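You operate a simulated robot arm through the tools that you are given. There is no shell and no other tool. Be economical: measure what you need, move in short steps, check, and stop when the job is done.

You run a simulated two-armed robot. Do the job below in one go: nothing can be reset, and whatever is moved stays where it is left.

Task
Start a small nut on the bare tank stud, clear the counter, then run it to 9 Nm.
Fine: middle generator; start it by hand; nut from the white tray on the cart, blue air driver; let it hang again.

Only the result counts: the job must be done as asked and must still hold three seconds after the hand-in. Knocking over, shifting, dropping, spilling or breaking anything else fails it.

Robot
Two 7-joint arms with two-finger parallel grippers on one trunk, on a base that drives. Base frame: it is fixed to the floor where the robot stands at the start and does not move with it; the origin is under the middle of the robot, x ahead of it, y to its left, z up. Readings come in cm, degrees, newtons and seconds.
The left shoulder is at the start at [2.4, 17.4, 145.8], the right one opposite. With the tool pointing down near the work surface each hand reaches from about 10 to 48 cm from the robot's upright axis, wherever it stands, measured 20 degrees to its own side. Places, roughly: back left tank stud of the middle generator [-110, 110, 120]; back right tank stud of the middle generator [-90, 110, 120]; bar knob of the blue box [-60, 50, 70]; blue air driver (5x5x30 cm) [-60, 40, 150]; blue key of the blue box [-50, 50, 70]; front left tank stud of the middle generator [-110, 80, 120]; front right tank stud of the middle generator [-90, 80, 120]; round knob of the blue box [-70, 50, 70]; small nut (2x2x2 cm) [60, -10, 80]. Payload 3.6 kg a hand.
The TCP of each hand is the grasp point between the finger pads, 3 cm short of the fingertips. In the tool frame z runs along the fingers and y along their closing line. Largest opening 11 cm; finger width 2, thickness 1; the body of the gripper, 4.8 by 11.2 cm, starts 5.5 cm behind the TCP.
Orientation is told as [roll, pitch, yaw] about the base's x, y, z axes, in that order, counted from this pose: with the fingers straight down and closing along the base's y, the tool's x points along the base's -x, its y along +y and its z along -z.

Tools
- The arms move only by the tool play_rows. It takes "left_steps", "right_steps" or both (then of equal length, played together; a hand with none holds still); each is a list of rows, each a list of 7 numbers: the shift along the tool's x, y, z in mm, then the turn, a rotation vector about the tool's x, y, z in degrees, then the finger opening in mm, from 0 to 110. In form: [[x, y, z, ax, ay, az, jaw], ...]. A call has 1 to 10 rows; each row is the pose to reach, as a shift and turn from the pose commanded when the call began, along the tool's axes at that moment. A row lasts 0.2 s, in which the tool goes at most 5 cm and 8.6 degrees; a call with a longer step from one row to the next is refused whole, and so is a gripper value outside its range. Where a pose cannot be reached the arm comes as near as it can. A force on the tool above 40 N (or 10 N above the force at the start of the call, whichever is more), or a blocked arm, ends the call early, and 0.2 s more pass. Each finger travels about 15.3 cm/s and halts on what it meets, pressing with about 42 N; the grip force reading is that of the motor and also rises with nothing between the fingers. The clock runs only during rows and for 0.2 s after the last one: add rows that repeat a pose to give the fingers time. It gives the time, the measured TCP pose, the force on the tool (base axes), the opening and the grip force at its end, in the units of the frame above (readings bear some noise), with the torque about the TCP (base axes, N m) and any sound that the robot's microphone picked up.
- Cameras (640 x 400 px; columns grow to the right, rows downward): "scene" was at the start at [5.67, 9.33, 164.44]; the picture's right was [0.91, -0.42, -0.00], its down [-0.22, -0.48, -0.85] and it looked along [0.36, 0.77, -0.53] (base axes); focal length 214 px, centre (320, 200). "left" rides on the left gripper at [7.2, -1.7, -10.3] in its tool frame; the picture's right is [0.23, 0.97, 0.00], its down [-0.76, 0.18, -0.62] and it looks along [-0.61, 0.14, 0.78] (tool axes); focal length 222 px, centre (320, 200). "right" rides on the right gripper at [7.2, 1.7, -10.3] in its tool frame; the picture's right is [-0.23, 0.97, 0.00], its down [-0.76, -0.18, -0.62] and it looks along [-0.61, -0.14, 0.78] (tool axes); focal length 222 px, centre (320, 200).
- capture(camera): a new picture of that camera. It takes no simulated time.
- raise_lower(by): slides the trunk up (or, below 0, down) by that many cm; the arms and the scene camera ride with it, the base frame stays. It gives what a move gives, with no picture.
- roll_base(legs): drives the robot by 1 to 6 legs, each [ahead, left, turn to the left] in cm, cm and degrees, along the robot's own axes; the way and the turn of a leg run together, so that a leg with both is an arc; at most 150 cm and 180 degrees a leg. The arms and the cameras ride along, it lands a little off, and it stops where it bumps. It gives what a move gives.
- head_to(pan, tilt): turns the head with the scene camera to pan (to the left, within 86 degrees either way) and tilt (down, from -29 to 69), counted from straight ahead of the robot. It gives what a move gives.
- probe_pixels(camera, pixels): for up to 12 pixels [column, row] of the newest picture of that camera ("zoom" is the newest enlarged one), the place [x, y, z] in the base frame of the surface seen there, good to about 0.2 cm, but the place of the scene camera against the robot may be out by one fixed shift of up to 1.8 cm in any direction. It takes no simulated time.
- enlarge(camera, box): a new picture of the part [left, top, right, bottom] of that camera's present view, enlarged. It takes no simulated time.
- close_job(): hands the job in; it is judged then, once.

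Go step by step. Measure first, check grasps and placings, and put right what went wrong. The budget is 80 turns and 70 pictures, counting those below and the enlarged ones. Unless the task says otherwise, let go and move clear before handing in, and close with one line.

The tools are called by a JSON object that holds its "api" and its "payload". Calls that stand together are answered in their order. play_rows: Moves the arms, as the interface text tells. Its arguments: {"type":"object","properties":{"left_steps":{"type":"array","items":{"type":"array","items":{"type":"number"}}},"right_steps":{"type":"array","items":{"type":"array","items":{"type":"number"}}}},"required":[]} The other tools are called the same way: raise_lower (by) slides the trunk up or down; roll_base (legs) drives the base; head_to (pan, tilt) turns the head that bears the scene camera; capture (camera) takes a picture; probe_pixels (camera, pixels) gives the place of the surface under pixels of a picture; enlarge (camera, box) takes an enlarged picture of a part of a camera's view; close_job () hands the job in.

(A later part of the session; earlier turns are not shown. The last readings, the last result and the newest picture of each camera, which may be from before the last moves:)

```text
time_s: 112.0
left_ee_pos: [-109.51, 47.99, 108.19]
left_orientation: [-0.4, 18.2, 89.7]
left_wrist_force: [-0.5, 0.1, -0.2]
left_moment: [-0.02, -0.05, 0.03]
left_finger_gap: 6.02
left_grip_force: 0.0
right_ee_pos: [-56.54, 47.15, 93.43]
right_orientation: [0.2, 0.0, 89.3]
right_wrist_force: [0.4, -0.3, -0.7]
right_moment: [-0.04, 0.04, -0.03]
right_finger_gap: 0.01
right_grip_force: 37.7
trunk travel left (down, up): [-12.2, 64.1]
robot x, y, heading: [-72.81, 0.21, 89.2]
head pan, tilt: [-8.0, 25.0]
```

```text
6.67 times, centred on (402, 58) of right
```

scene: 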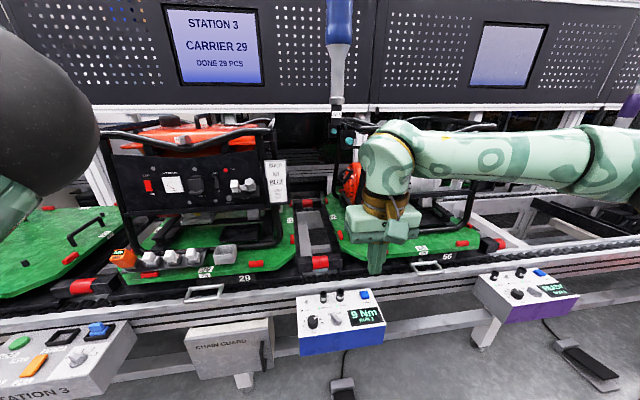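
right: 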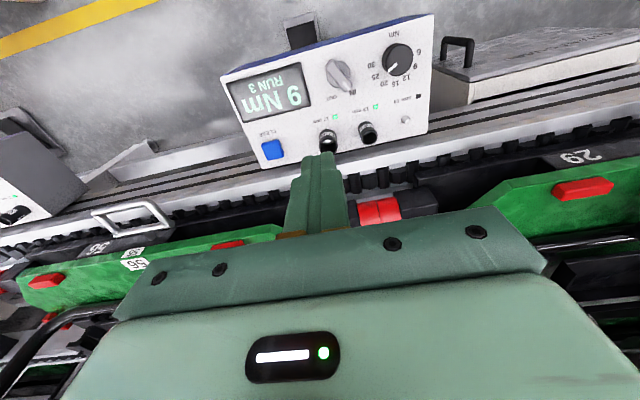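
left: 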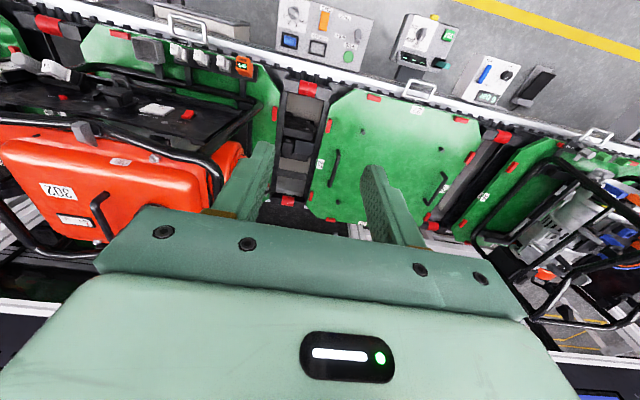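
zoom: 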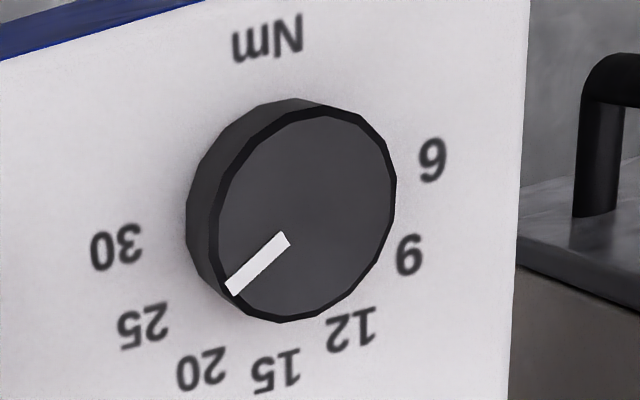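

The pointer's at 25 and the knob centre is (-67.0,45.65). I'll move over it, opening the fingers and rotating the hand clockwise by 108° so there's room to turn back 120°.

{"api": "play_rows", "payload": {"right_steps": [[0, 15, 0, 0, 0, 8, 10], [5, 35, 0, 0, 0, 16, 25], [10, 55, 0, 0, 0, 24, 40], [16, 75, 0, 0, 0, 32, 50], [16, 95, 0, 0, 0, 40, 50], [16, 104.5, 10, 0, 0, 48, 50], [16, 104.5, 20, 0, 0, 56, 50], [16, 104.5, 30, 0, 0, 64, 50], [16, 104.5, 50, 0, 0, 72, 50], [16, 104.5, 70, 0, 0, 80, 50]]}}

{"api": "play_rows", "payload": {"right_steps": [[0, 0, 10, 0, 0, 8, 50], [0, 0, 20, 0, 0, 16, 50], [0, 0, 40, 0, 0, 24, 50], [0, 0, 60, 0, 0, 28, 50], [0, 0, 75, 0, 0, 28, 50], [0, 0, 75, 0, 0, 28, 50]]}}

{"api": "capture", "payload": {"camera": "right"}}

```text
time_s: 114.2
left_ee_pos: [-109.6, 47.92, 108.27]
left_orientation: [-0.4, 18.2, 89.7]
left_wrist_force: [0.2, 1.1, -0.6]
left_moment: [-0.05, -0.01, 0.01]
left_finger_gap: 5.99
left_grip_force: 0.0
right_ee_pos: [-67.21, 45.68, 86.57]
right_orientation: [0.1, 0.1, 9.2]
right_wrist_force: [0.0, 0.3, -0.6]
right_moment: [-0.01, 0.0, 0.02]
right_finger_gap: 5.0
right_grip_force: 0.0
trunk travel left (down, up): [-12.2, 64.1]
robot x, y, heading: [-72.75, 0.02, 89.2]
head pan, tilt: [-8.0, 25.0]
```

```text
time_s: 115.5
left_ee_pos: [-109.64, 47.85, 108.29]
left_orientation: [-0.4, 18.2, 89.6]
left_wrist_force: [0.8, 0.6, -1.0]
left_moment: [0.0, 0.02, -0.03]
left_finger_gap: 6.01
left_grip_force: 0.1
right_ee_pos: [-67.06, 45.97, 79.0]
right_orientation: [-0.1, 0.3, -18.7]
right_wrist_force: [-0.5, 0.0, -0.4]
right_moment: [0.01, 0.04, -0.02]
right_finger_gap: 5.02
right_grip_force: 0.0
trunk travel left (down, up): [-12.2, 64.1]
robot x, y, heading: [-72.46, 0.38, 89.5]
head pan, tilt: [-8.0, 25.0]
```

```text
23 pictures are left
```

right: 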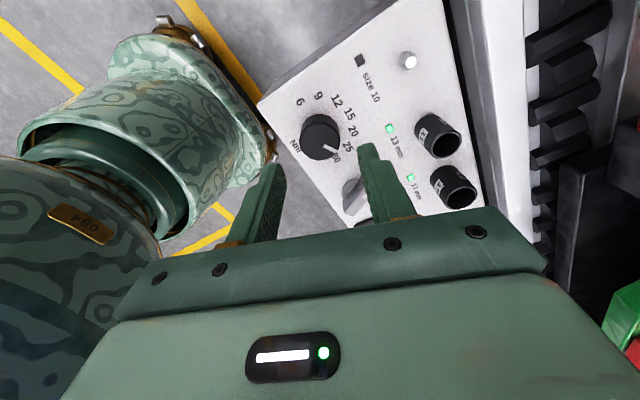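

{"api": "enlarge", "payload": {"camera": "right", "box": [284, 90, 364, 170]}}

```text
5.00 times, centred on (324, 130) of right
```

zoom: 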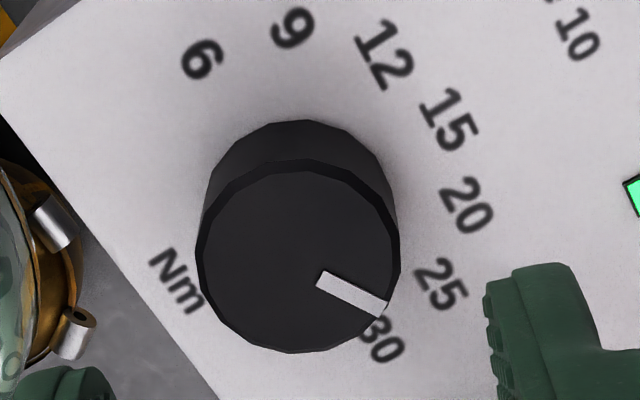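

{"api": "probe_pixels", "payload": {"camera": "zoom", "pixels": [[322, 279], [382, 307], [298, 260], [203, 260], [395, 260], [298, 172], [298, 345], [440, 285], [382, 340], [292, 28], [203, 62], [448, 120]]}}

```text
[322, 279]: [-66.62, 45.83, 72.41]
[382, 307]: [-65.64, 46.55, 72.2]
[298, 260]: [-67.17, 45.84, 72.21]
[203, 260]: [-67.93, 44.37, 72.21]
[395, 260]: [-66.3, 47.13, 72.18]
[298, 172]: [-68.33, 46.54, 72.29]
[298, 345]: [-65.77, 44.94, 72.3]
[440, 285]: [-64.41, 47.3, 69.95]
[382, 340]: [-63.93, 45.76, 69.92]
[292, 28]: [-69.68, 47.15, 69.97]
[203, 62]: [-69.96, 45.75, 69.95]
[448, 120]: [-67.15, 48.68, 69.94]
```

Confirmed: the pointer is at about 29°, on 25. I'll descend over the knob, grip it, and turn 120° CCW.

{"api": "play_rows", "payload": {"right_steps": [[-0.6, -1.9, 20, 0, 0, 0, 50], [-0.6, -1.9, 40, 0, 0, 0, 50], [-0.6, -1.9, 52, 0, 0, 0, 50], [-0.6, -1.9, 52, 0, 0, 0, 35], [-0.6, -1.9, 52, 0, 0, 0, 20], [-0.6, -1.9, 52, 0, 0, 0, 20], [-0.6, -1.9, 52, 0, 0, 0, 20]]}}

{"api": "play_rows", "payload": {"right_steps": [[0, 0, 0, 0, 0, -8, 20], [0, 0, 0, 0, 0, -16, 20], [0, 0, 0, 0, 0, -24, 20], [0, 0, 0, 0, 0, -32, 20], [0, 0, 0, 0, 0, -40, 20], [0, 0, 0, 0, 0, -48, 20], [0, 0, 0, 0, 0, -56, 20], [0, 0, 0, 0, 0, -64, 20], [0, 0, 0, 0, 0, -72, 20], [0, 0, 0, 0, 0, -80, 20]]}}

{"api": "play_rows", "payload": {"right_steps": [[0, 0, 0, 0, 0, -8, 20], [0, 0, 0, 0, 0, -16, 20], [0, 0, 0, 0, 0, -24, 20], [0, 0, 0, 0, 0, -32, 20], [0, 0, 0, 0, 0, -40, 20], [0, 0, 0, 0, 0, -40, 20]]}}

{"api": "play_rows", "payload": {"right_steps": [[0, 0, 0, 0, 0, 0, 35], [0, 0, 0, 0, 0, 0, 50], [0, 0, -30, 0, 0, 0, 50], [0, 0, -70, 0, 0, 0, 50], [0, 0, -100, 0, 0, 0, 50]]}}

{"api": "capture", "payload": {"camera": "right"}}

```text
time_s: 117.2
left_ee_pos: [-109.31, 48.19, 108.23]
left_orientation: [-0.4, 18.3, 89.6]
left_wrist_force: [1.1, 0.1, 0.1]
left_moment: [0.02, -0.03, -0.02]
left_finger_gap: 5.99
left_grip_force: 0.0
right_ee_pos: [-66.87, 45.75, 73.71]
right_orientation: [0.3, 0.4, -19.0]
right_wrist_force: [16.3, 34.4, 13.6]
right_moment: [0.46, -0.86, 0.01]
right_finger_gap: 3.29
right_grip_force: 45.3
trunk travel left (down, up): [-12.2, 64.1]
robot x, y, heading: [-72.37, 0.51, 89.2]
head pan, tilt: [-8.0, 25.0]
```

```text
time_s: 119.3
left_ee_pos: [-109.25, 48.08, 108.08]
left_orientation: [-0.4, 18.3, 89.7]
left_wrist_force: [0.0, 0.3, -0.1]
left_moment: [-0.01, 0.02, 0.01]
left_finger_gap: 6.0
left_grip_force: 0.0
right_ee_pos: [-67.05, 45.77, 73.68]
right_orientation: [0.3, 0.1, 61.5]
right_wrist_force: [21.4, 26.4, 4.1]
right_moment: [0.49, -0.81, 0.02]
right_finger_gap: 3.29
right_grip_force: 45.5
trunk travel left (down, up): [-12.2, 64.1]
robot x, y, heading: [-72.37, 0.63, 89.1]
head pan, tilt: [-8.0, 25.0]
```

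```text
time_s: 120.8
left_ee_pos: [-109.24, 48.21, 108.23]
left_orientation: [-0.3, 18.3, 89.7]
left_wrist_force: [0.4, -0.4, 1.0]
left_moment: [0.02, 0.0, 0.04]
left_finger_gap: 5.98
left_grip_force: 0.1
right_ee_pos: [-66.95, 45.65, 73.66]
right_orientation: [0.1, 0.0, 101.4]
right_wrist_force: [26.4, 25.1, -2.4]
right_moment: [-0.23, -1.25, -0.05]
right_finger_gap: 3.26
right_grip_force: 45.4
trunk travel left (down, up): [-12.2, 64.1]
robot x, y, heading: [-72.56, 0.31, 89.2]
head pan, tilt: [-8.0, 25.0]
```

```text
time_s: 122.0
left_ee_pos: [-109.57, 47.96, 108.26]
left_orientation: [-0.4, 18.1, 89.7]
left_wrist_force: [0.8, 0.4, -0.2]
left_moment: [-0.02, 0.01, 0.02]
left_finger_gap: 5.98
left_grip_force: 0.1
right_ee_pos: [-66.93, 45.28, 83.4]
right_orientation: [0.2, -0.1, 101.3]
right_wrist_force: [0.9, -0.1, -0.1]
right_moment: [-0.02, -0.01, -0.02]
right_finger_gap: 5.01
right_grip_force: 0.0
trunk travel left (down, up): [-12.2, 64.1]
robot x, y, heading: [-72.77, 0.43, 89.3]
head pan, tilt: [-8.0, 25.0]
```

```text
21 pictures are left
```

right: 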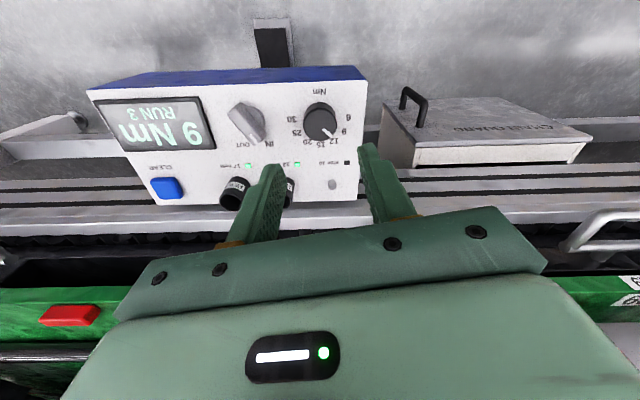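

The knob turned. I'll verify the pointer.

{"api": "enlarge", "payload": {"camera": "right", "box": [284, 84, 364, 164]}}

```text
5.00 times, centred on (324, 124) of right
```

zoom: 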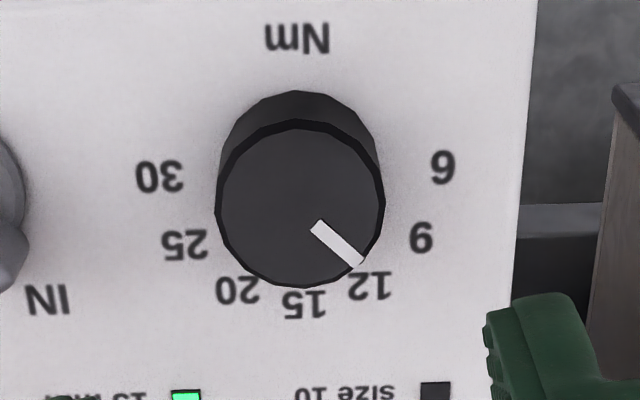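

{"api": "probe_pixels", "payload": {"camera": "zoom", "pixels": [[317, 227], [360, 262], [338, 243], [300, 130], [300, 280], [222, 205], [380, 205], [420, 238], [370, 285]]}}

```text
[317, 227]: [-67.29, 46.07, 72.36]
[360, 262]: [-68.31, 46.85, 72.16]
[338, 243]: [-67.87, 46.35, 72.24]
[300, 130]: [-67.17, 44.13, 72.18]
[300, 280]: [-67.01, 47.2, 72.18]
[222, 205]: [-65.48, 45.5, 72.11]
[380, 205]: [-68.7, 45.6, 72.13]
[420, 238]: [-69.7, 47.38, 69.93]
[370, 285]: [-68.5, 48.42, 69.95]
```

The pointer is at about 140°, which is 10° short of 9 (150°). I'll regrip, better centred, and turn 11° more.

{"api": "play_rows", "payload": {"right_steps": [[-4, -0.8, 40, 0, 0, 0, 50], [-4, -0.8, 80, 0, 0, 0, 50], [-4, -0.8, 98, 0, 0, 0, 50], [-4, -0.8, 98, 0, 0, 0, 35], [-4, -0.8, 98, 0, 0, 0, 20], [-4, -0.8, 98, 0, 0, 0, 20], [-4, -0.8, 98, 0, 0, -6, 20], [-4, -0.8, 98, 0, 0, -11, 20], [-4, -0.8, 98, 0, 0, -11, 20]]}}

{"api": "play_rows", "payload": {"right_steps": [[0, 0, 0, 0, 0, 0, 35], [0, 0, 0, 0, 0, 0, 50], [0, 0, -30, 0, 0, 0, 50], [0, 0, -70, 0, 0, 0, 50], [0, 0, -100, 0, 0, 0, 50]]}}

{"api": "enlarge", "payload": {"camera": "right", "box": [270, 72, 364, 142]}}

```text
time_s: 124.0
left_ee_pos: [-109.47, 48.09, 108.25]
left_orientation: [-0.5, 18.2, 89.7]
left_wrist_force: [0.5, 0.0, -0.1]
left_moment: [0.02, -0.01, -0.01]
left_finger_gap: 5.99
left_grip_force: 0.1
right_ee_pos: [-67.0, 45.9, 73.94]
right_orientation: [0.2, -0.1, 112.3]
right_wrist_force: [13.4, 3.0, -10.1]
right_moment: [1.07, -0.47, 0.07]
right_finger_gap: 3.33
right_grip_force: 45.0
trunk travel left (down, up): [-12.2, 64.1]
robot x, y, heading: [-72.57, 0.22, 89.5]
head pan, tilt: [-8.0, 25.0]
```

```text
time_s: 125.2
left_ee_pos: [-109.62, 47.88, 108.11]
left_orientation: [-0.4, 18.0, 89.5]
left_wrist_force: [-0.5, 0.2, 0.5]
left_moment: [-0.01, -0.04, -0.02]
left_finger_gap: 5.99
left_grip_force: 0.0
right_ee_pos: [-67.31, 45.96, 84.2]
right_orientation: [0.1, -0.2, 112.3]
right_wrist_force: [0.0, -0.3, 0.6]
right_moment: [0.0, -0.03, -0.02]
right_finger_gap: 5.01
right_grip_force: 0.0
trunk travel left (down, up): [-12.2, 64.1]
robot x, y, heading: [-72.33, 0.39, 89.3]
head pan, tilt: [-8.0, 25.0]
```

```text
5.71 times, centred on (317, 107) of right
```

zoom: 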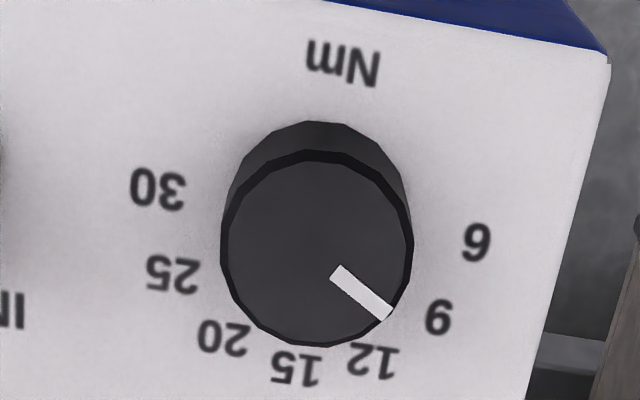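

{"api": "probe_pixels", "payload": {"camera": "zoom", "pixels": [[337, 274], [388, 316], [362, 294], [316, 158], [316, 340], [226, 250], [408, 250], [440, 316], [375, 360]]}}

```text
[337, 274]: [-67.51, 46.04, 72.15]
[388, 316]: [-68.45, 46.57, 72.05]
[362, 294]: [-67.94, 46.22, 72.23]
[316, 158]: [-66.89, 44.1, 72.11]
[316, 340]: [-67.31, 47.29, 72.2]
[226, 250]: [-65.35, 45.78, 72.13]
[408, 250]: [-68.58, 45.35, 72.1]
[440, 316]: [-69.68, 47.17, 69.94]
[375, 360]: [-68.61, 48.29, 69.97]
```

The pointer is now at about 149°, on 9. Next I'll move with closed fingers to above the CLEAR key at (-47.5,53.5,71.2).

{"api": "play_rows", "payload": {"right_steps": [[1, -35, 0, 0, 0, 8, 20], [2, -75, 0, 0, 0, 16, 0], [3, -115, 0, 0, 0, 22, 0], [4, -155, 0, 0, 0, 22, 0], [4.7, -190, 0, 0, 0, 22, 0], [4.7, -212, 0, 0, 0, 22, 0], [4.7, -212, 0, 0, 0, 22, 0]]}}

{"api": "capture", "payload": {"camera": "right"}}

```text
time_s: 126.8
left_ee_pos: [-109.53, 47.98, 108.22]
left_orientation: [-0.4, 18.2, 89.6]
left_wrist_force: [-0.2, 0.6, 0.5]
left_moment: [0.01, 0.0, -0.01]
left_finger_gap: 5.98
left_grip_force: 0.2
right_ee_pos: [-47.24, 53.43, 84.08]
right_orientation: [0.2, 0.0, 90.3]
right_wrist_force: [0.3, -0.1, -0.5]
right_moment: [0.03, 0.02, -0.04]
right_finger_gap: 0.0
right_grip_force: 37.4
trunk travel left (down, up): [-12.2, 64.1]
robot x, y, heading: [-72.4, 0.39, 89.4]
head pan, tilt: [-8.0, 25.0]
```

```text
18 pictures are left
```

right: 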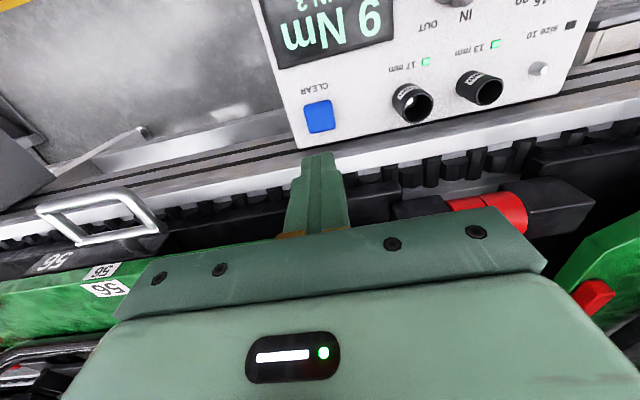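

The key lies right ahead of the fingertips. I'll press down to about 5 mm of travel and lift.

{"api": "play_rows", "payload": {"right_steps": [[0, -2, 45, 0, 0, 0, 0], [0, -2, 85, 0, 0, 0, 0], [0, -2, 98, 0, 0, 0, 0], [0, -2, 101, 0, 0, 0, 0], [0, -2, 104, 0, 0, 0, 0], [0, -2, 104, 0, 0, 0, 0]]}}

{"api": "capture", "payload": {"camera": "right"}}

```text
time_s: 128.2
left_ee_pos: [-109.49, 47.85, 108.23]
left_orientation: [-0.4, 18.1, 89.6]
left_wrist_force: [-1.2, -1.2, -0.2]
left_moment: [-0.01, -0.01, 0.0]
left_finger_gap: 5.98
left_grip_force: 0.1
right_ee_pos: [-47.17, 53.46, 73.7]
right_orientation: [0.2, -0.3, 90.3]
right_wrist_force: [3.3, 1.7, 16.9]
right_moment: [-0.01, -0.14, 0.03]
right_finger_gap: 0.0
right_grip_force: 38.1
trunk travel left (down, up): [-12.2, 64.1]
robot x, y, heading: [-72.58, 0.11, 89.3]
head pan, tilt: [-8.0, 25.0]
heard: click
```

```text
17 pictures are left
```

right: 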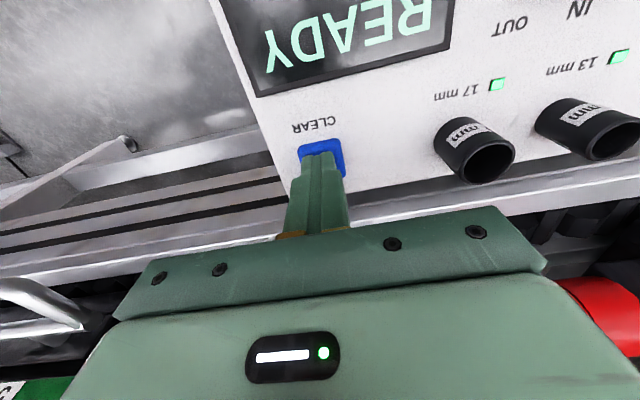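

A click was heard and the display now shows READY, so the counter is cleared. I'll lift, retract from under the driver, back off, raise the trunk, and study the driver.

{"api": "play_rows", "payload": {"right_steps": [[0, 0, -40, 0, 0, 0, 0], [0, 0, -85, 0, 0, 0, 0], [45, 0, -110, 0, 0, 0, 0], [90, 0, -130, 0, 0, 0, 20], [130, 0, -150, 0, 0, 0, 40], [170, 0, -170, 0, 0, 0, 60], [200, 0, -190, 0, 0, 0, 80], [220, 0, -200, 0, 0, 0, 80]]}}

{"api": "roll_base", "payload": {"legs": [[-22, 0, 0]]}}

{"api": "raise_lower", "payload": {"by": 40}}

{"api": "head_to", "payload": {"pan": -12, "tilt": 0}}

{"api": "capture", "payload": {"camera": "scene"}}

```text
refused: row 3 steps farther than a row can; nothing moved
```

```text
time_s: 129.8
left_ee_pos: [-109.56, 26.29, 108.26]
left_orientation: [-0.5, 18.2, 89.2]
left_wrist_force: [0.4, -0.1, -0.1]
left_moment: [0.04, 0.03, 0.0]
left_finger_gap: 6.0
left_grip_force: 0.0
right_ee_pos: [-47.24, 31.46, 73.55]
right_orientation: [0.2, 0.0, 90.0]
right_wrist_force: [-0.1, 0.6, 0.3]
right_moment: [0.0, 0.0, -0.03]
right_finger_gap: 0.0
right_grip_force: 37.3
trunk travel left (down, up): [-12.2, 64.1]
robot x, y, heading: [-73.13, -21.5, 89.0]
head pan, tilt: [-8.0, 25.0]
```

```text
time_s: 133.7
left_ee_pos: [-109.6, 26.27, 148.26]
left_orientation: [-0.4, 18.3, 89.3]
left_wrist_force: [-0.7, -0.5, -0.2]
left_moment: [0.02, -0.04, 0.05]
left_finger_gap: 5.99
left_grip_force: 0.0
right_ee_pos: [-47.19, 31.56, 113.54]
right_orientation: [0.2, -0.1, 90.1]
right_wrist_force: [0.7, 0.2, 0.5]
right_moment: [-0.02, 0.02, -0.01]
right_finger_gap: 0.0
right_grip_force: 37.9
trunk travel left (down, up): [-52.2, 24.1]
robot x, y, heading: [-72.63, -21.42, 89.0]
head pan, tilt: [-8.0, 25.0]
```

```text
time_s: 134.6
left_ee_pos: [-109.69, 26.27, 148.17]
left_orientation: [-0.4, 18.1, 89.4]
left_wrist_force: [0.1, 0.2, 0.2]
left_moment: [-0.01, -0.01, 0.01]
left_finger_gap: 5.98
left_grip_force: 0.1
right_ee_pos: [-47.18, 31.52, 113.56]
right_orientation: [0.2, -0.1, 90.1]
right_wrist_force: [0.0, -0.3, 0.0]
right_moment: [0.02, -0.01, 0.04]
right_finger_gap: 0.01
right_grip_force: 37.4
trunk travel left (down, up): [-52.2, 24.1]
robot x, y, heading: [-72.75, -21.61, 89.2]
head pan, tilt: [-12.0, 0.0]
```

```text
16 pictures are left
```

scene: 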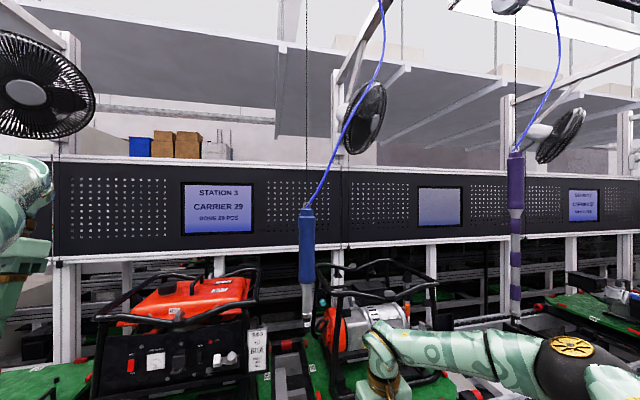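

The first retract was refused, so the base dragged the fingertips back just over the panel. I need to check that nothing changed on the box, and to look at the driver.

{"api": "enlarge", "payload": {"camera": "scene", "box": [270, 195, 350, 335]}}

{"api": "probe_pixels", "payload": {"camera": "scene", "pixels": [[306, 212], [306, 240], [306, 275], [306, 295], [306, 310], [306, 325]]}}

{"api": "enlarge", "payload": {"camera": "right", "box": [300, 60, 480, 180]}}

```text
2.86 times, centred on (310, 265) of scene
```

zoom: 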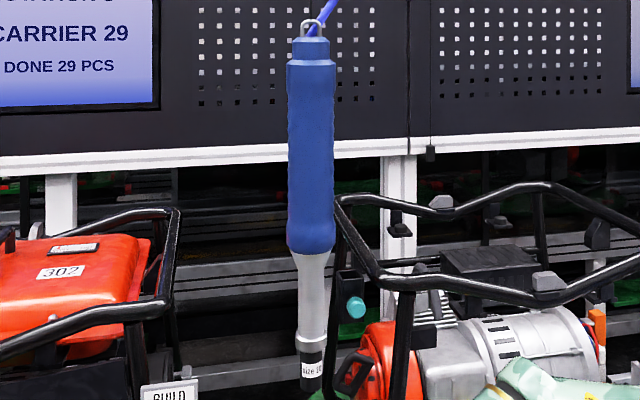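

```text
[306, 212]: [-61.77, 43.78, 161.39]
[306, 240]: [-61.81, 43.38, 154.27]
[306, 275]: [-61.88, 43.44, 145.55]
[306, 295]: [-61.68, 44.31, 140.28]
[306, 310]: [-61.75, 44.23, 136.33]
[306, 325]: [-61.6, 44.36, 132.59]
```

```text
3.33 times, centred on (390, 120) of right
```

zoom: 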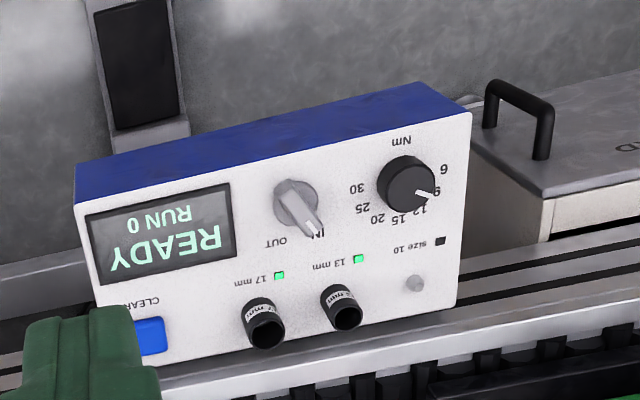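

The box reads READY RUN 0, the dial is on 9 and the bar knob on IN. The driver is an inline push-type with a plain blue grip at z 143–162 near (-61,44). I'll swing the right hand to point forward (+y) at grip height, short of the driver.

{"api": "play_rows", "payload": {"right_steps": [[7, 13, -36, 0, -8, 0, 10], [14, 26, -72, 0, -16, 0, 20], [21, 39, -108, 0, -24, 0, 30], [28, 52, -144, 0, -32, 0, 40], [35, 65, -180, 0, -40, 0, 50], [42, 78, -216, 0, -48, 0, 60], [49, 91, -252, 0, -56, 0, 70], [56, 104, -288, 0, -64, 0, 80], [63, 117, -324, 0, -72, 0, 80], [70, 130, -360, 0, -80, 0, 80]]}}

{"api": "play_rows", "payload": {"right_steps": [[0, 0, 0, 0, -5, 0, 80], [0, 0, 0, 0, -10, 0, 80], [0, 0, 0, 0, -10, 0, 80]]}}

{"api": "capture", "payload": {"camera": "right"}}

```text
time_s: 136.8
left_ee_pos: [-109.85, 26.08, 148.23]
left_orientation: [-0.5, 18.1, 89.4]
left_wrist_force: [-0.1, -0.8, 0.4]
left_moment: [0.07, 0.0, 0.02]
left_finger_gap: 5.99
left_grip_force: 0.1
right_ee_pos: [-60.21, 24.26, 150.12]
right_orientation: [0.9, -80.3, 89.2]
right_wrist_force: [0.0, -0.2, -0.4]
right_moment: [0.05, 0.0, -0.01]
right_finger_gap: 7.97
right_grip_force: 0.1
trunk travel left (down, up): [-52.2, 24.1]
robot x, y, heading: [-72.92, -21.69, 89.4]
head pan, tilt: [-12.0, 0.0]
```

```text
time_s: 137.6
left_ee_pos: [-109.1, 26.4, 148.25]
left_orientation: [-0.4, 18.2, 89.5]
left_wrist_force: [0.8, 0.3, 0.9]
left_moment: [-0.01, 0.03, -0.02]
left_finger_gap: 5.99
left_grip_force: 0.1
right_ee_pos: [-61.12, 24.38, 150.15]
right_orientation: [22.8, -89.1, 66.7]
right_wrist_force: [0.8, 0.7, 0.6]
right_moment: [0.03, -0.02, 0.04]
right_finger_gap: 7.99
right_grip_force: 0.0
right hand out of reach, approached as far as the arm can: row 2, 3
trunk travel left (down, up): [-52.2, 24.1]
robot x, y, heading: [-72.68, -21.57, 89.3]
head pan, tilt: [-12.0, 0.0]
```

```text
13 pictures are left
```

right: 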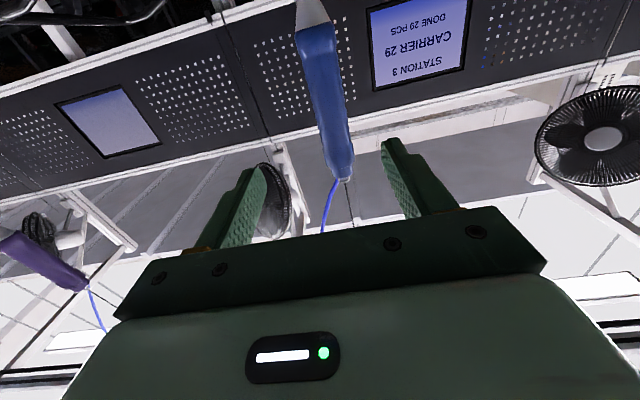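

The driver is visible between the fingers. I'll probe its axis with this camera.

{"api": "probe_pixels", "payload": {"camera": "right", "pixels": [[340, 165], [333, 130], [325, 95], [318, 50], [312, 15], [348, 125], [316, 135], [342, 180], [341, 95], [308, 95]]}}

```text
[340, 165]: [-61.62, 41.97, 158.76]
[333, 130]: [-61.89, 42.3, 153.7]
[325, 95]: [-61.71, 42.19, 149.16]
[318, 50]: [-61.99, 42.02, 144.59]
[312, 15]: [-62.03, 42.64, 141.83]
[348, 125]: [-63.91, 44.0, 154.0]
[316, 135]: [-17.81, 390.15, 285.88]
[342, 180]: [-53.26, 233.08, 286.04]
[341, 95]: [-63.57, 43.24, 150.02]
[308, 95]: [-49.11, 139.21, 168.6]
```

The driver axis is about (-61.8,44.3). I'll extend forward in small steps to put it between the pads.

{"api": "play_rows", "payload": {"right_steps": [[0, 7, 30, 0, 0, 0, 80], [0, 7, 65, 0, 0, 0, 80], [0, 7, 100, 0, 0, 0, 80], [0, 7, 130, 0, 0, 0, 80], [0, 7, 150, 0, 0, 0, 80], [0, 7, 150, 0, 0, 0, 80]]}}

{"api": "capture", "payload": {"camera": "right"}}

```text
time_s: 138.9
left_ee_pos: [-109.7, 26.27, 148.28]
left_orientation: [-0.4, 18.2, 89.4]
left_wrist_force: [-0.5, -0.3, -0.5]
left_moment: [-0.02, 0.01, -0.01]
left_finger_gap: 5.99
left_grip_force: 0.0
right_ee_pos: [-63.36, 39.14, 151.38]
right_orientation: [26.5, -89.7, 63.2]
right_wrist_force: [-0.1, -0.4, 0.1]
right_moment: [-0.01, -0.01, 0.0]
right_finger_gap: 7.99
right_grip_force: 0.1
right hand out of reach, approached as far as the arm can: row 1, 2, 3, 4, 5, 6
trunk travel left (down, up): [-52.2, 24.1]
robot x, y, heading: [-73.04, -21.67, 88.9]
head pan, tilt: [-12.0, 0.0]
```

```text
12 pictures are left
```

right: 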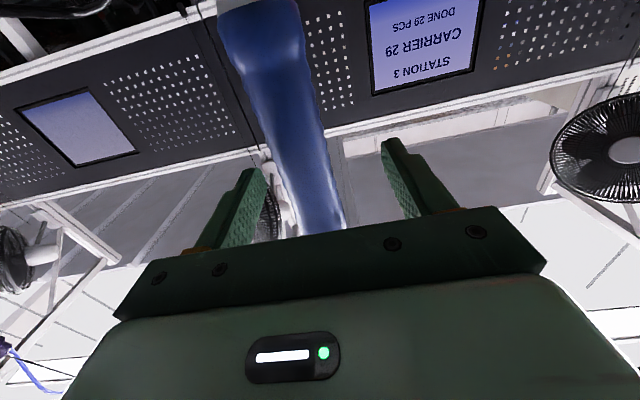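

The arm is near its limit and drifted to x -63.4. I'll pull back 10 cm, drive the base closer for slack, and re-measure.

{"api": "play_rows", "payload": {"right_steps": [[0, 0, -40, 0, 0, 0, 80], [0, 0, -80, 0, 0, 0, 80], [0, 0, -110, 0, 0, 0, 80], [0, 0, -110, 0, 0, 0, 80]]}}

{"api": "roll_base", "payload": {"legs": [[11, 0, 0]]}}

```text
time_s: 139.9
left_ee_pos: [-109.6, 26.27, 148.33]
left_orientation: [-0.5, 18.1, 89.4]
left_wrist_force: [0.5, 0.0, 0.5]
left_moment: [-0.02, 0.0, -0.01]
left_finger_gap: 5.99
left_grip_force: 0.1
right_ee_pos: [-63.12, 28.2, 151.27]
right_orientation: [116.5, -89.8, -26.3]
right_wrist_force: [0.2, 0.3, -0.3]
right_moment: [0.0, -0.01, -0.01]
right_finger_gap: 8.01
right_grip_force: 0.1
trunk travel left (down, up): [-52.2, 24.1]
robot x, y, heading: [-72.92, -21.45, 88.6]
head pan, tilt: [-12.0, 0.0]
```

```text
time_s: 141.1
left_ee_pos: [-109.45, 37.33, 148.18]
left_orientation: [-0.4, 18.1, 89.5]
left_wrist_force: [0.5, -0.1, -0.1]
left_moment: [-0.03, -0.02, 0.01]
left_finger_gap: 5.96
left_grip_force: 0.1
right_ee_pos: [-62.81, 39.34, 151.23]
right_orientation: [117.1, -89.7, -27.0]
right_wrist_force: [0.2, -0.4, 0.4]
right_moment: [0.0, -0.02, -0.04]
right_finger_gap: 8.02
right_grip_force: 0.1
trunk travel left (down, up): [-52.2, 24.1]
robot x, y, heading: [-72.56, -10.33, 89.3]
head pan, tilt: [-12.0, 0.0]
```

Now at (-62.8,39.3,151). I'll shift +1 cm in x, go forward 49 mm, then close on the grip.

{"api": "play_rows", "payload": {"right_steps": [[0, -10, 0, 0, 0, 0, 80], [0, -10, 20, 0, 0, 0, 80], [0, -10, 40, 0, 0, 0, 80], [0, -10, 49, 0, 0, 0, 80], [0, -10, 49, 0, 0, 0, 60], [0, -10, 49, 0, 0, 0, 40], [0, -10, 49, 0, 0, 0, 30], [0, -10, 49, 0, 0, 0, 30]]}}

{"api": "capture", "payload": {"camera": "scene"}}

```text
time_s: 142.9
left_ee_pos: [-109.46, 37.3, 148.17]
left_orientation: [-0.4, 18.1, 89.4]
left_wrist_force: [0.1, -0.7, 0.1]
left_moment: [0.02, 0.01, 0.01]
left_finger_gap: 6.01
left_grip_force: 0.0
right_ee_pos: [-62.58, 43.99, 152.01]
right_orientation: [38.3, -89.7, 51.6]
right_wrist_force: [0.8, 0.0, 0.3]
right_moment: [-0.02, -0.15, -0.03]
right_finger_gap: 4.3
right_grip_force: 41.9
right hand out of reach, approached as far as the arm can: row 1, 2, 3, 4, 5, 6, 7, 8
trunk travel left (down, up): [-52.2, 24.1]
robot x, y, heading: [-72.64, -10.58, 89.1]
head pan, tilt: [-12.0, 0.0]
```

```text
11 pictures are left
```

scene: 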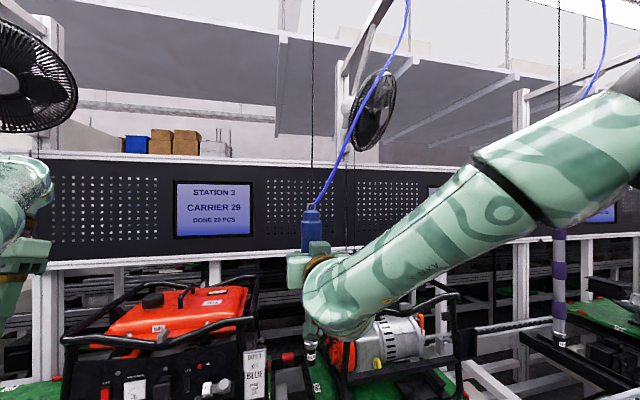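

The driver is gripped (gap 4.3). I'll raise 4 cm with the trunk and drive it in front of the generator.

{"api": "raise_lower", "payload": {"by": 4}}

{"api": "roll_base", "payload": {"legs": [[0, 28, 0], [26, 0, 0]]}}

{"api": "head_to", "payload": {"pan": -12, "tilt": 35}}

{"api": "capture", "payload": {"camera": "scene"}}

```text
time_s: 143.8
left_ee_pos: [-109.55, 37.41, 152.12]
left_orientation: [-0.5, 18.2, 89.5]
left_wrist_force: [-0.7, 0.5, -0.5]
left_moment: [0.02, 0.02, 0.02]
left_finger_gap: 6.01
left_grip_force: 0.0
right_ee_pos: [-62.66, 44.25, 156.0]
right_orientation: [33.6, -89.6, 56.4]
right_wrist_force: [0.8, -0.1, -5.0]
right_moment: [0.0, -0.23, -0.03]
right_finger_gap: 4.29
right_grip_force: 41.9
trunk travel left (down, up): [-56.2, 20.1]
robot x, y, heading: [-72.26, -10.34, 89.2]
head pan, tilt: [-12.0, 0.0]
```

```text
time_s: 147.2
left_ee_pos: [-137.23, 64.02, 152.34]
left_orientation: [-0.3, 18.1, 89.4]
left_wrist_force: [0.2, -0.7, 0.2]
left_moment: [-0.01, -0.02, 0.03]
left_finger_gap: 6.0
left_grip_force: 0.1
right_ee_pos: [-90.51, 70.71, 156.1]
right_orientation: [73.1, -89.7, 16.9]
right_wrist_force: [3.1, -2.5, 0.1]
right_moment: [0.25, 0.3, 0.03]
right_finger_gap: 4.29
right_grip_force: 41.9
trunk travel left (down, up): [-56.2, 20.1]
robot x, y, heading: [-100.67, 16.37, 89.1]
head pan, tilt: [-12.0, 0.0]
```

```text
time_s: 148.2
left_ee_pos: [-137.43, 64.04, 152.31]
left_orientation: [-0.4, 18.0, 89.4]
left_wrist_force: [0.2, 0.2, -0.4]
left_moment: [0.04, 0.01, -0.01]
left_finger_gap: 5.99
left_grip_force: 0.1
right_ee_pos: [-90.52, 70.71, 156.11]
right_orientation: [70.1, -89.6, 19.8]
right_wrist_force: [1.9, -2.0, 0.8]
right_moment: [0.27, 0.32, -0.02]
right_finger_gap: 4.29
right_grip_force: 41.6
trunk travel left (down, up): [-56.2, 20.1]
robot x, y, heading: [-100.64, 16.46, 88.8]
head pan, tilt: [-12.0, 35.0]
```

```text
10 pictures are left
```

scene: 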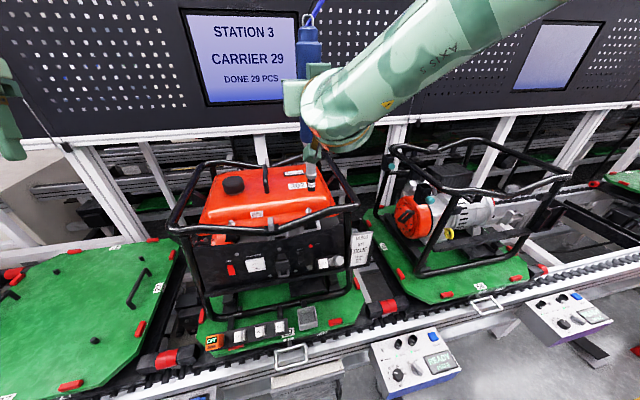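

The driver tip is at (311,183) over the tank. I'll zoom to measure the tip and the nut.

{"api": "enlarge", "payload": {"camera": "scene", "box": [280, 160, 344, 220]}}

```text
6.67 times, centred on (312, 190) of scene
```

zoom: 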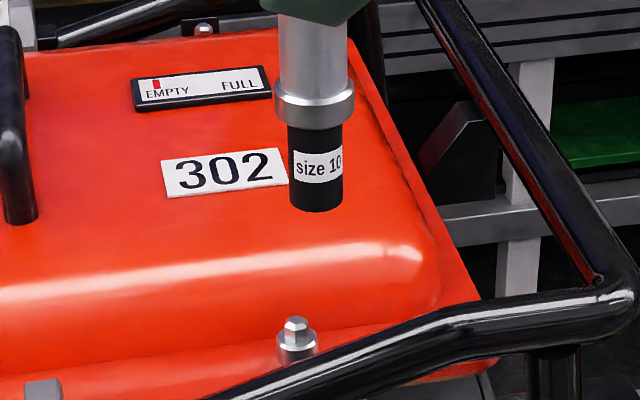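

{"api": "probe_pixels", "payload": {"camera": "zoom", "pixels": [[318, 170], [318, 205], [295, 195], [341, 195], [318, 90], [313, 50], [297, 323], [297, 332], [297, 345], [282, 345], [315, 345], [297, 360]]}}

```text
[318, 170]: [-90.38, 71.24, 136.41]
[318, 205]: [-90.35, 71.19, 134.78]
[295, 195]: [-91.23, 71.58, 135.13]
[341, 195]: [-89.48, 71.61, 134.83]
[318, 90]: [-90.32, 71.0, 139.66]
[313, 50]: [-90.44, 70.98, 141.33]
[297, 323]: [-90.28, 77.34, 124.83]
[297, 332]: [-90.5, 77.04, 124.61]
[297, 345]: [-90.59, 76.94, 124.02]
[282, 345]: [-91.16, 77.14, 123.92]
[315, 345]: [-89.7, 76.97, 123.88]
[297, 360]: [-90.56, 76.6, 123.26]
```

Socket axis is (-90.36,72.1) and nut axis (-90.45,77.4) in the same camera, so I need 5.3 cm forward. I'll drive that, then re-measure.

{"api": "roll_base", "payload": {"legs": [[5.3, 0, 0]]}}

{"api": "raise_lower", "payload": {"by": -6.5}}

{"api": "enlarge", "payload": {"camera": "scene", "box": [272, 180, 352, 250]}}

```text
time_s: 149.2
left_ee_pos: [-137.37, 68.23, 152.63]
left_orientation: [-0.4, 17.8, 89.5]
left_wrist_force: [0.1, -0.6, 0.9]
left_moment: [0.05, -0.01, 0.0]
left_finger_gap: 5.98
left_grip_force: 0.2
right_ee_pos: [-90.76, 75.0, 156.58]
right_orientation: [138.8, -89.6, -49.0]
right_wrist_force: [2.2, -4.6, 0.9]
right_moment: [0.28, 0.29, 0.0]
right_finger_gap: 4.27
right_grip_force: 41.9
trunk travel left (down, up): [-56.2, 20.1]
robot x, y, heading: [-100.72, 21.73, 89.4]
head pan, tilt: [-12.0, 35.0]
```

```text
time_s: 150.2
left_ee_pos: [-137.44, 69.06, 145.94]
left_orientation: [-0.4, 18.0, 89.5]
left_wrist_force: [0.8, 0.2, -0.7]
left_moment: [0.03, -0.01, 0.03]
left_finger_gap: 5.99
left_grip_force: 0.0
right_ee_pos: [-90.66, 75.73, 149.81]
right_orientation: [90.5, -89.9, -0.4]
right_wrist_force: [2.6, -3.7, 0.7]
right_moment: [0.23, 0.31, -0.03]
right_finger_gap: 4.32
right_grip_force: 41.8
trunk travel left (down, up): [-49.7, 26.6]
robot x, y, heading: [-100.49, 21.64, 88.8]
head pan, tilt: [-12.0, 35.0]
```

```text
5.71 times, centred on (312, 215) of scene
5 turns are left
```

zoom: 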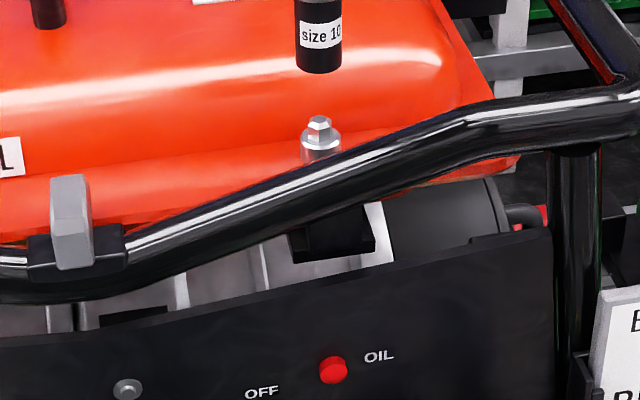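

Socket and nut are both at zoom column 319. From TCP readings only about 0.3 cm more in y is needed. I'll correct that, lower until the socket meets the nut, press in small steps, and look.

{"api": "play_rows", "payload": {"right_steps": [[0, 0, 3, 0, 0, 0, 30], [0, 0, 3, 0, 0, 0, 30]]}}

{"api": "raise_lower", "payload": {"by": -3.2}}

{"api": "raise_lower", "payload": {"by": -0.6}}

{"api": "play_rows", "payload": {"right_steps": [[0, 0, 0, 0, 0, 0, 30], [0, 0, 0, 0, 0, 0, 30], [0, 0, 0, 0, 0, 0, 30], [0, 0, 0, 0, 0, 0, 30], [0, 0, 0, 0, 0, 0, 30]]}}

{"api": "raise_lower", "payload": {"by": -0.5}}

{"api": "play_rows", "payload": {"right_steps": [[0, 0, 0, 0, 0, 0, 30], [0, 0, 0, 0, 0, 0, 30], [0, 0, 0, 0, 0, 0, 30], [0, 0, 0, 0, 0, 0, 30], [0, 0, 0, 0, 0, 0, 30], [0, 0, 0, 0, 0, 0, 30], [0, 0, 0, 0, 0, 0, 30], [0, 0, 0, 0, 0, 0, 30]]}}

{"api": "enlarge", "payload": {"camera": "scene", "box": [280, 190, 344, 240]}}

{"api": "enlarge", "payload": {"camera": "scene", "box": [340, 320, 480, 400]}}

```text
time_s: 150.8
left_ee_pos: [-137.49, 69.08, 145.82]
left_orientation: [-0.4, 18.0, 89.5]
left_wrist_force: [-0.6, -0.2, 0.0]
left_moment: [-0.02, 0.01, -0.01]
left_finger_gap: 5.98
left_grip_force: 0.0
right_ee_pos: [-90.59, 76.2, 149.65]
right_orientation: [82.2, -89.7, 7.7]
right_wrist_force: [3.5, -2.1, -0.2]
right_moment: [0.31, 0.28, 0.01]
right_finger_gap: 4.31
right_grip_force: 41.8
trunk travel left (down, up): [-49.7, 26.6]
robot x, y, heading: [-100.71, 21.37, 89.3]
head pan, tilt: [-12.0, 35.0]
```

```text
time_s: 151.6
left_ee_pos: [-137.48, 69.06, 142.55]
left_orientation: [-0.5, 17.9, 89.4]
left_wrist_force: [0.3, 0.3, -0.2]
left_moment: [0.0, 0.02, 0.01]
left_finger_gap: 5.98
left_grip_force: 0.0
right_ee_pos: [-90.76, 76.2, 146.54]
right_orientation: [79.2, -89.7, 10.8]
right_wrist_force: [3.4, -4.0, 0.3]
right_moment: [0.31, 0.29, -0.03]
right_finger_gap: 4.29
right_grip_force: 41.8
trunk travel left (down, up): [-46.5, 29.8]
robot x, y, heading: [-100.48, 21.75, 89.4]
head pan, tilt: [-12.0, 35.0]
```

```text
time_s: 152.1
left_ee_pos: [-137.36, 69.05, 142.0]
left_orientation: [-0.3, 18.0, 89.4]
left_wrist_force: [0.1, -0.4, -0.2]
left_moment: [0.05, -0.02, 0.0]
left_finger_gap: 6.0
left_grip_force: 0.0
right_ee_pos: [-90.66, 76.28, 145.89]
right_orientation: [76.3, -89.7, 13.6]
right_wrist_force: [2.8, -2.1, 0.9]
right_moment: [0.28, 0.3, -0.02]
right_finger_gap: 4.29
right_grip_force: 41.9
trunk travel left (down, up): [-45.9, 30.4]
robot x, y, heading: [-100.77, 21.44, 89.1]
head pan, tilt: [-12.0, 35.0]
```

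```text
time_s: 153.3
left_ee_pos: [-137.53, 69.02, 141.97]
left_orientation: [-0.4, 18.0, 89.4]
left_wrist_force: [-0.8, 0.1, 0.2]
left_moment: [0.03, 0.0, -0.02]
left_finger_gap: 6.01
left_grip_force: 0.0
right_ee_pos: [-90.68, 76.33, 145.84]
right_orientation: [71.8, -89.7, 18.2]
right_wrist_force: [2.1, -4.5, 0.3]
right_moment: [0.07, 0.44, 0.04]
right_finger_gap: 4.31
right_grip_force: 40.9
trunk travel left (down, up): [-45.9, 30.4]
robot x, y, heading: [-100.81, 21.33, 89.3]
head pan, tilt: [-12.0, 35.0]
```

```text
time_s: 153.9
left_ee_pos: [-137.42, 69.13, 141.58]
left_orientation: [-0.3, 18.0, 89.6]
left_wrist_force: [-0.9, 0.1, 0.3]
left_moment: [-0.02, 0.0, -0.01]
left_finger_gap: 6.01
left_grip_force: 0.0
right_ee_pos: [-90.56, 76.16, 145.46]
right_orientation: [73.2, -89.6, 16.8]
right_wrist_force: [3.6, -3.1, 2.6]
right_moment: [0.26, 0.15, 0.01]
right_finger_gap: 4.29
right_grip_force: 41.4
trunk travel left (down, up): [-45.4, 30.9]
robot x, y, heading: [-100.6, 21.56, 89.2]
head pan, tilt: [-12.0, 35.0]
```

```text
time_s: 155.7
left_ee_pos: [-137.41, 69.14, 141.6]
left_orientation: [-0.4, 17.9, 89.5]
left_wrist_force: [0.3, 0.6, 0.4]
left_moment: [-0.02, -0.02, -0.01]
left_finger_gap: 6.0
left_grip_force: 0.2
right_ee_pos: [-90.65, 76.38, 145.41]
right_orientation: [71.1, -89.6, 19.0]
right_wrist_force: [1.5, -2.3, 0.0]
right_moment: [0.27, 0.32, 0.02]
right_finger_gap: 4.29
right_grip_force: 42.6
trunk travel left (down, up): [-45.4, 30.9]
robot x, y, heading: [-100.76, 21.47, 89.4]
head pan, tilt: [-12.0, 35.0]
```

```text
8.00 times, centred on (312, 215) of scene
```

zoom: 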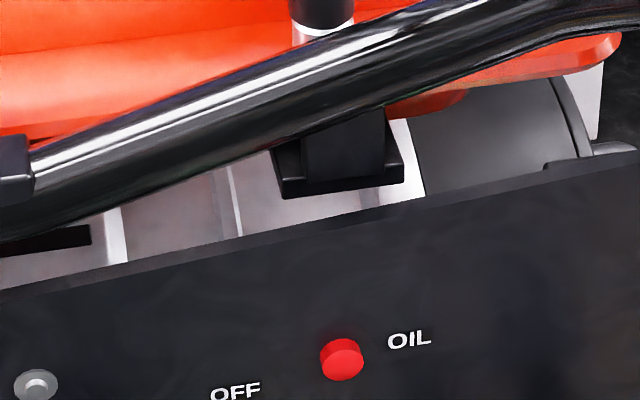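

```text
4.57 times, centred on (410, 360) of scene
4 turns are left
```

zoom: 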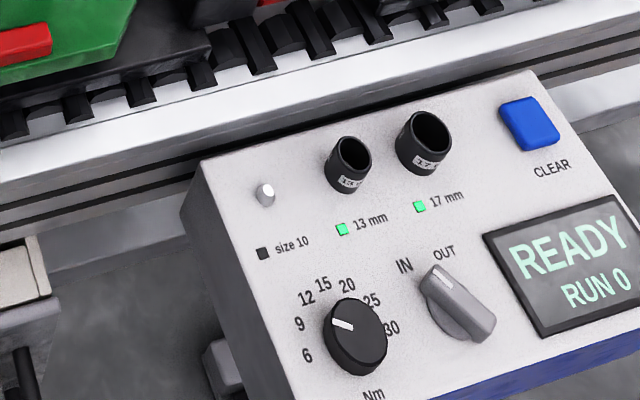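

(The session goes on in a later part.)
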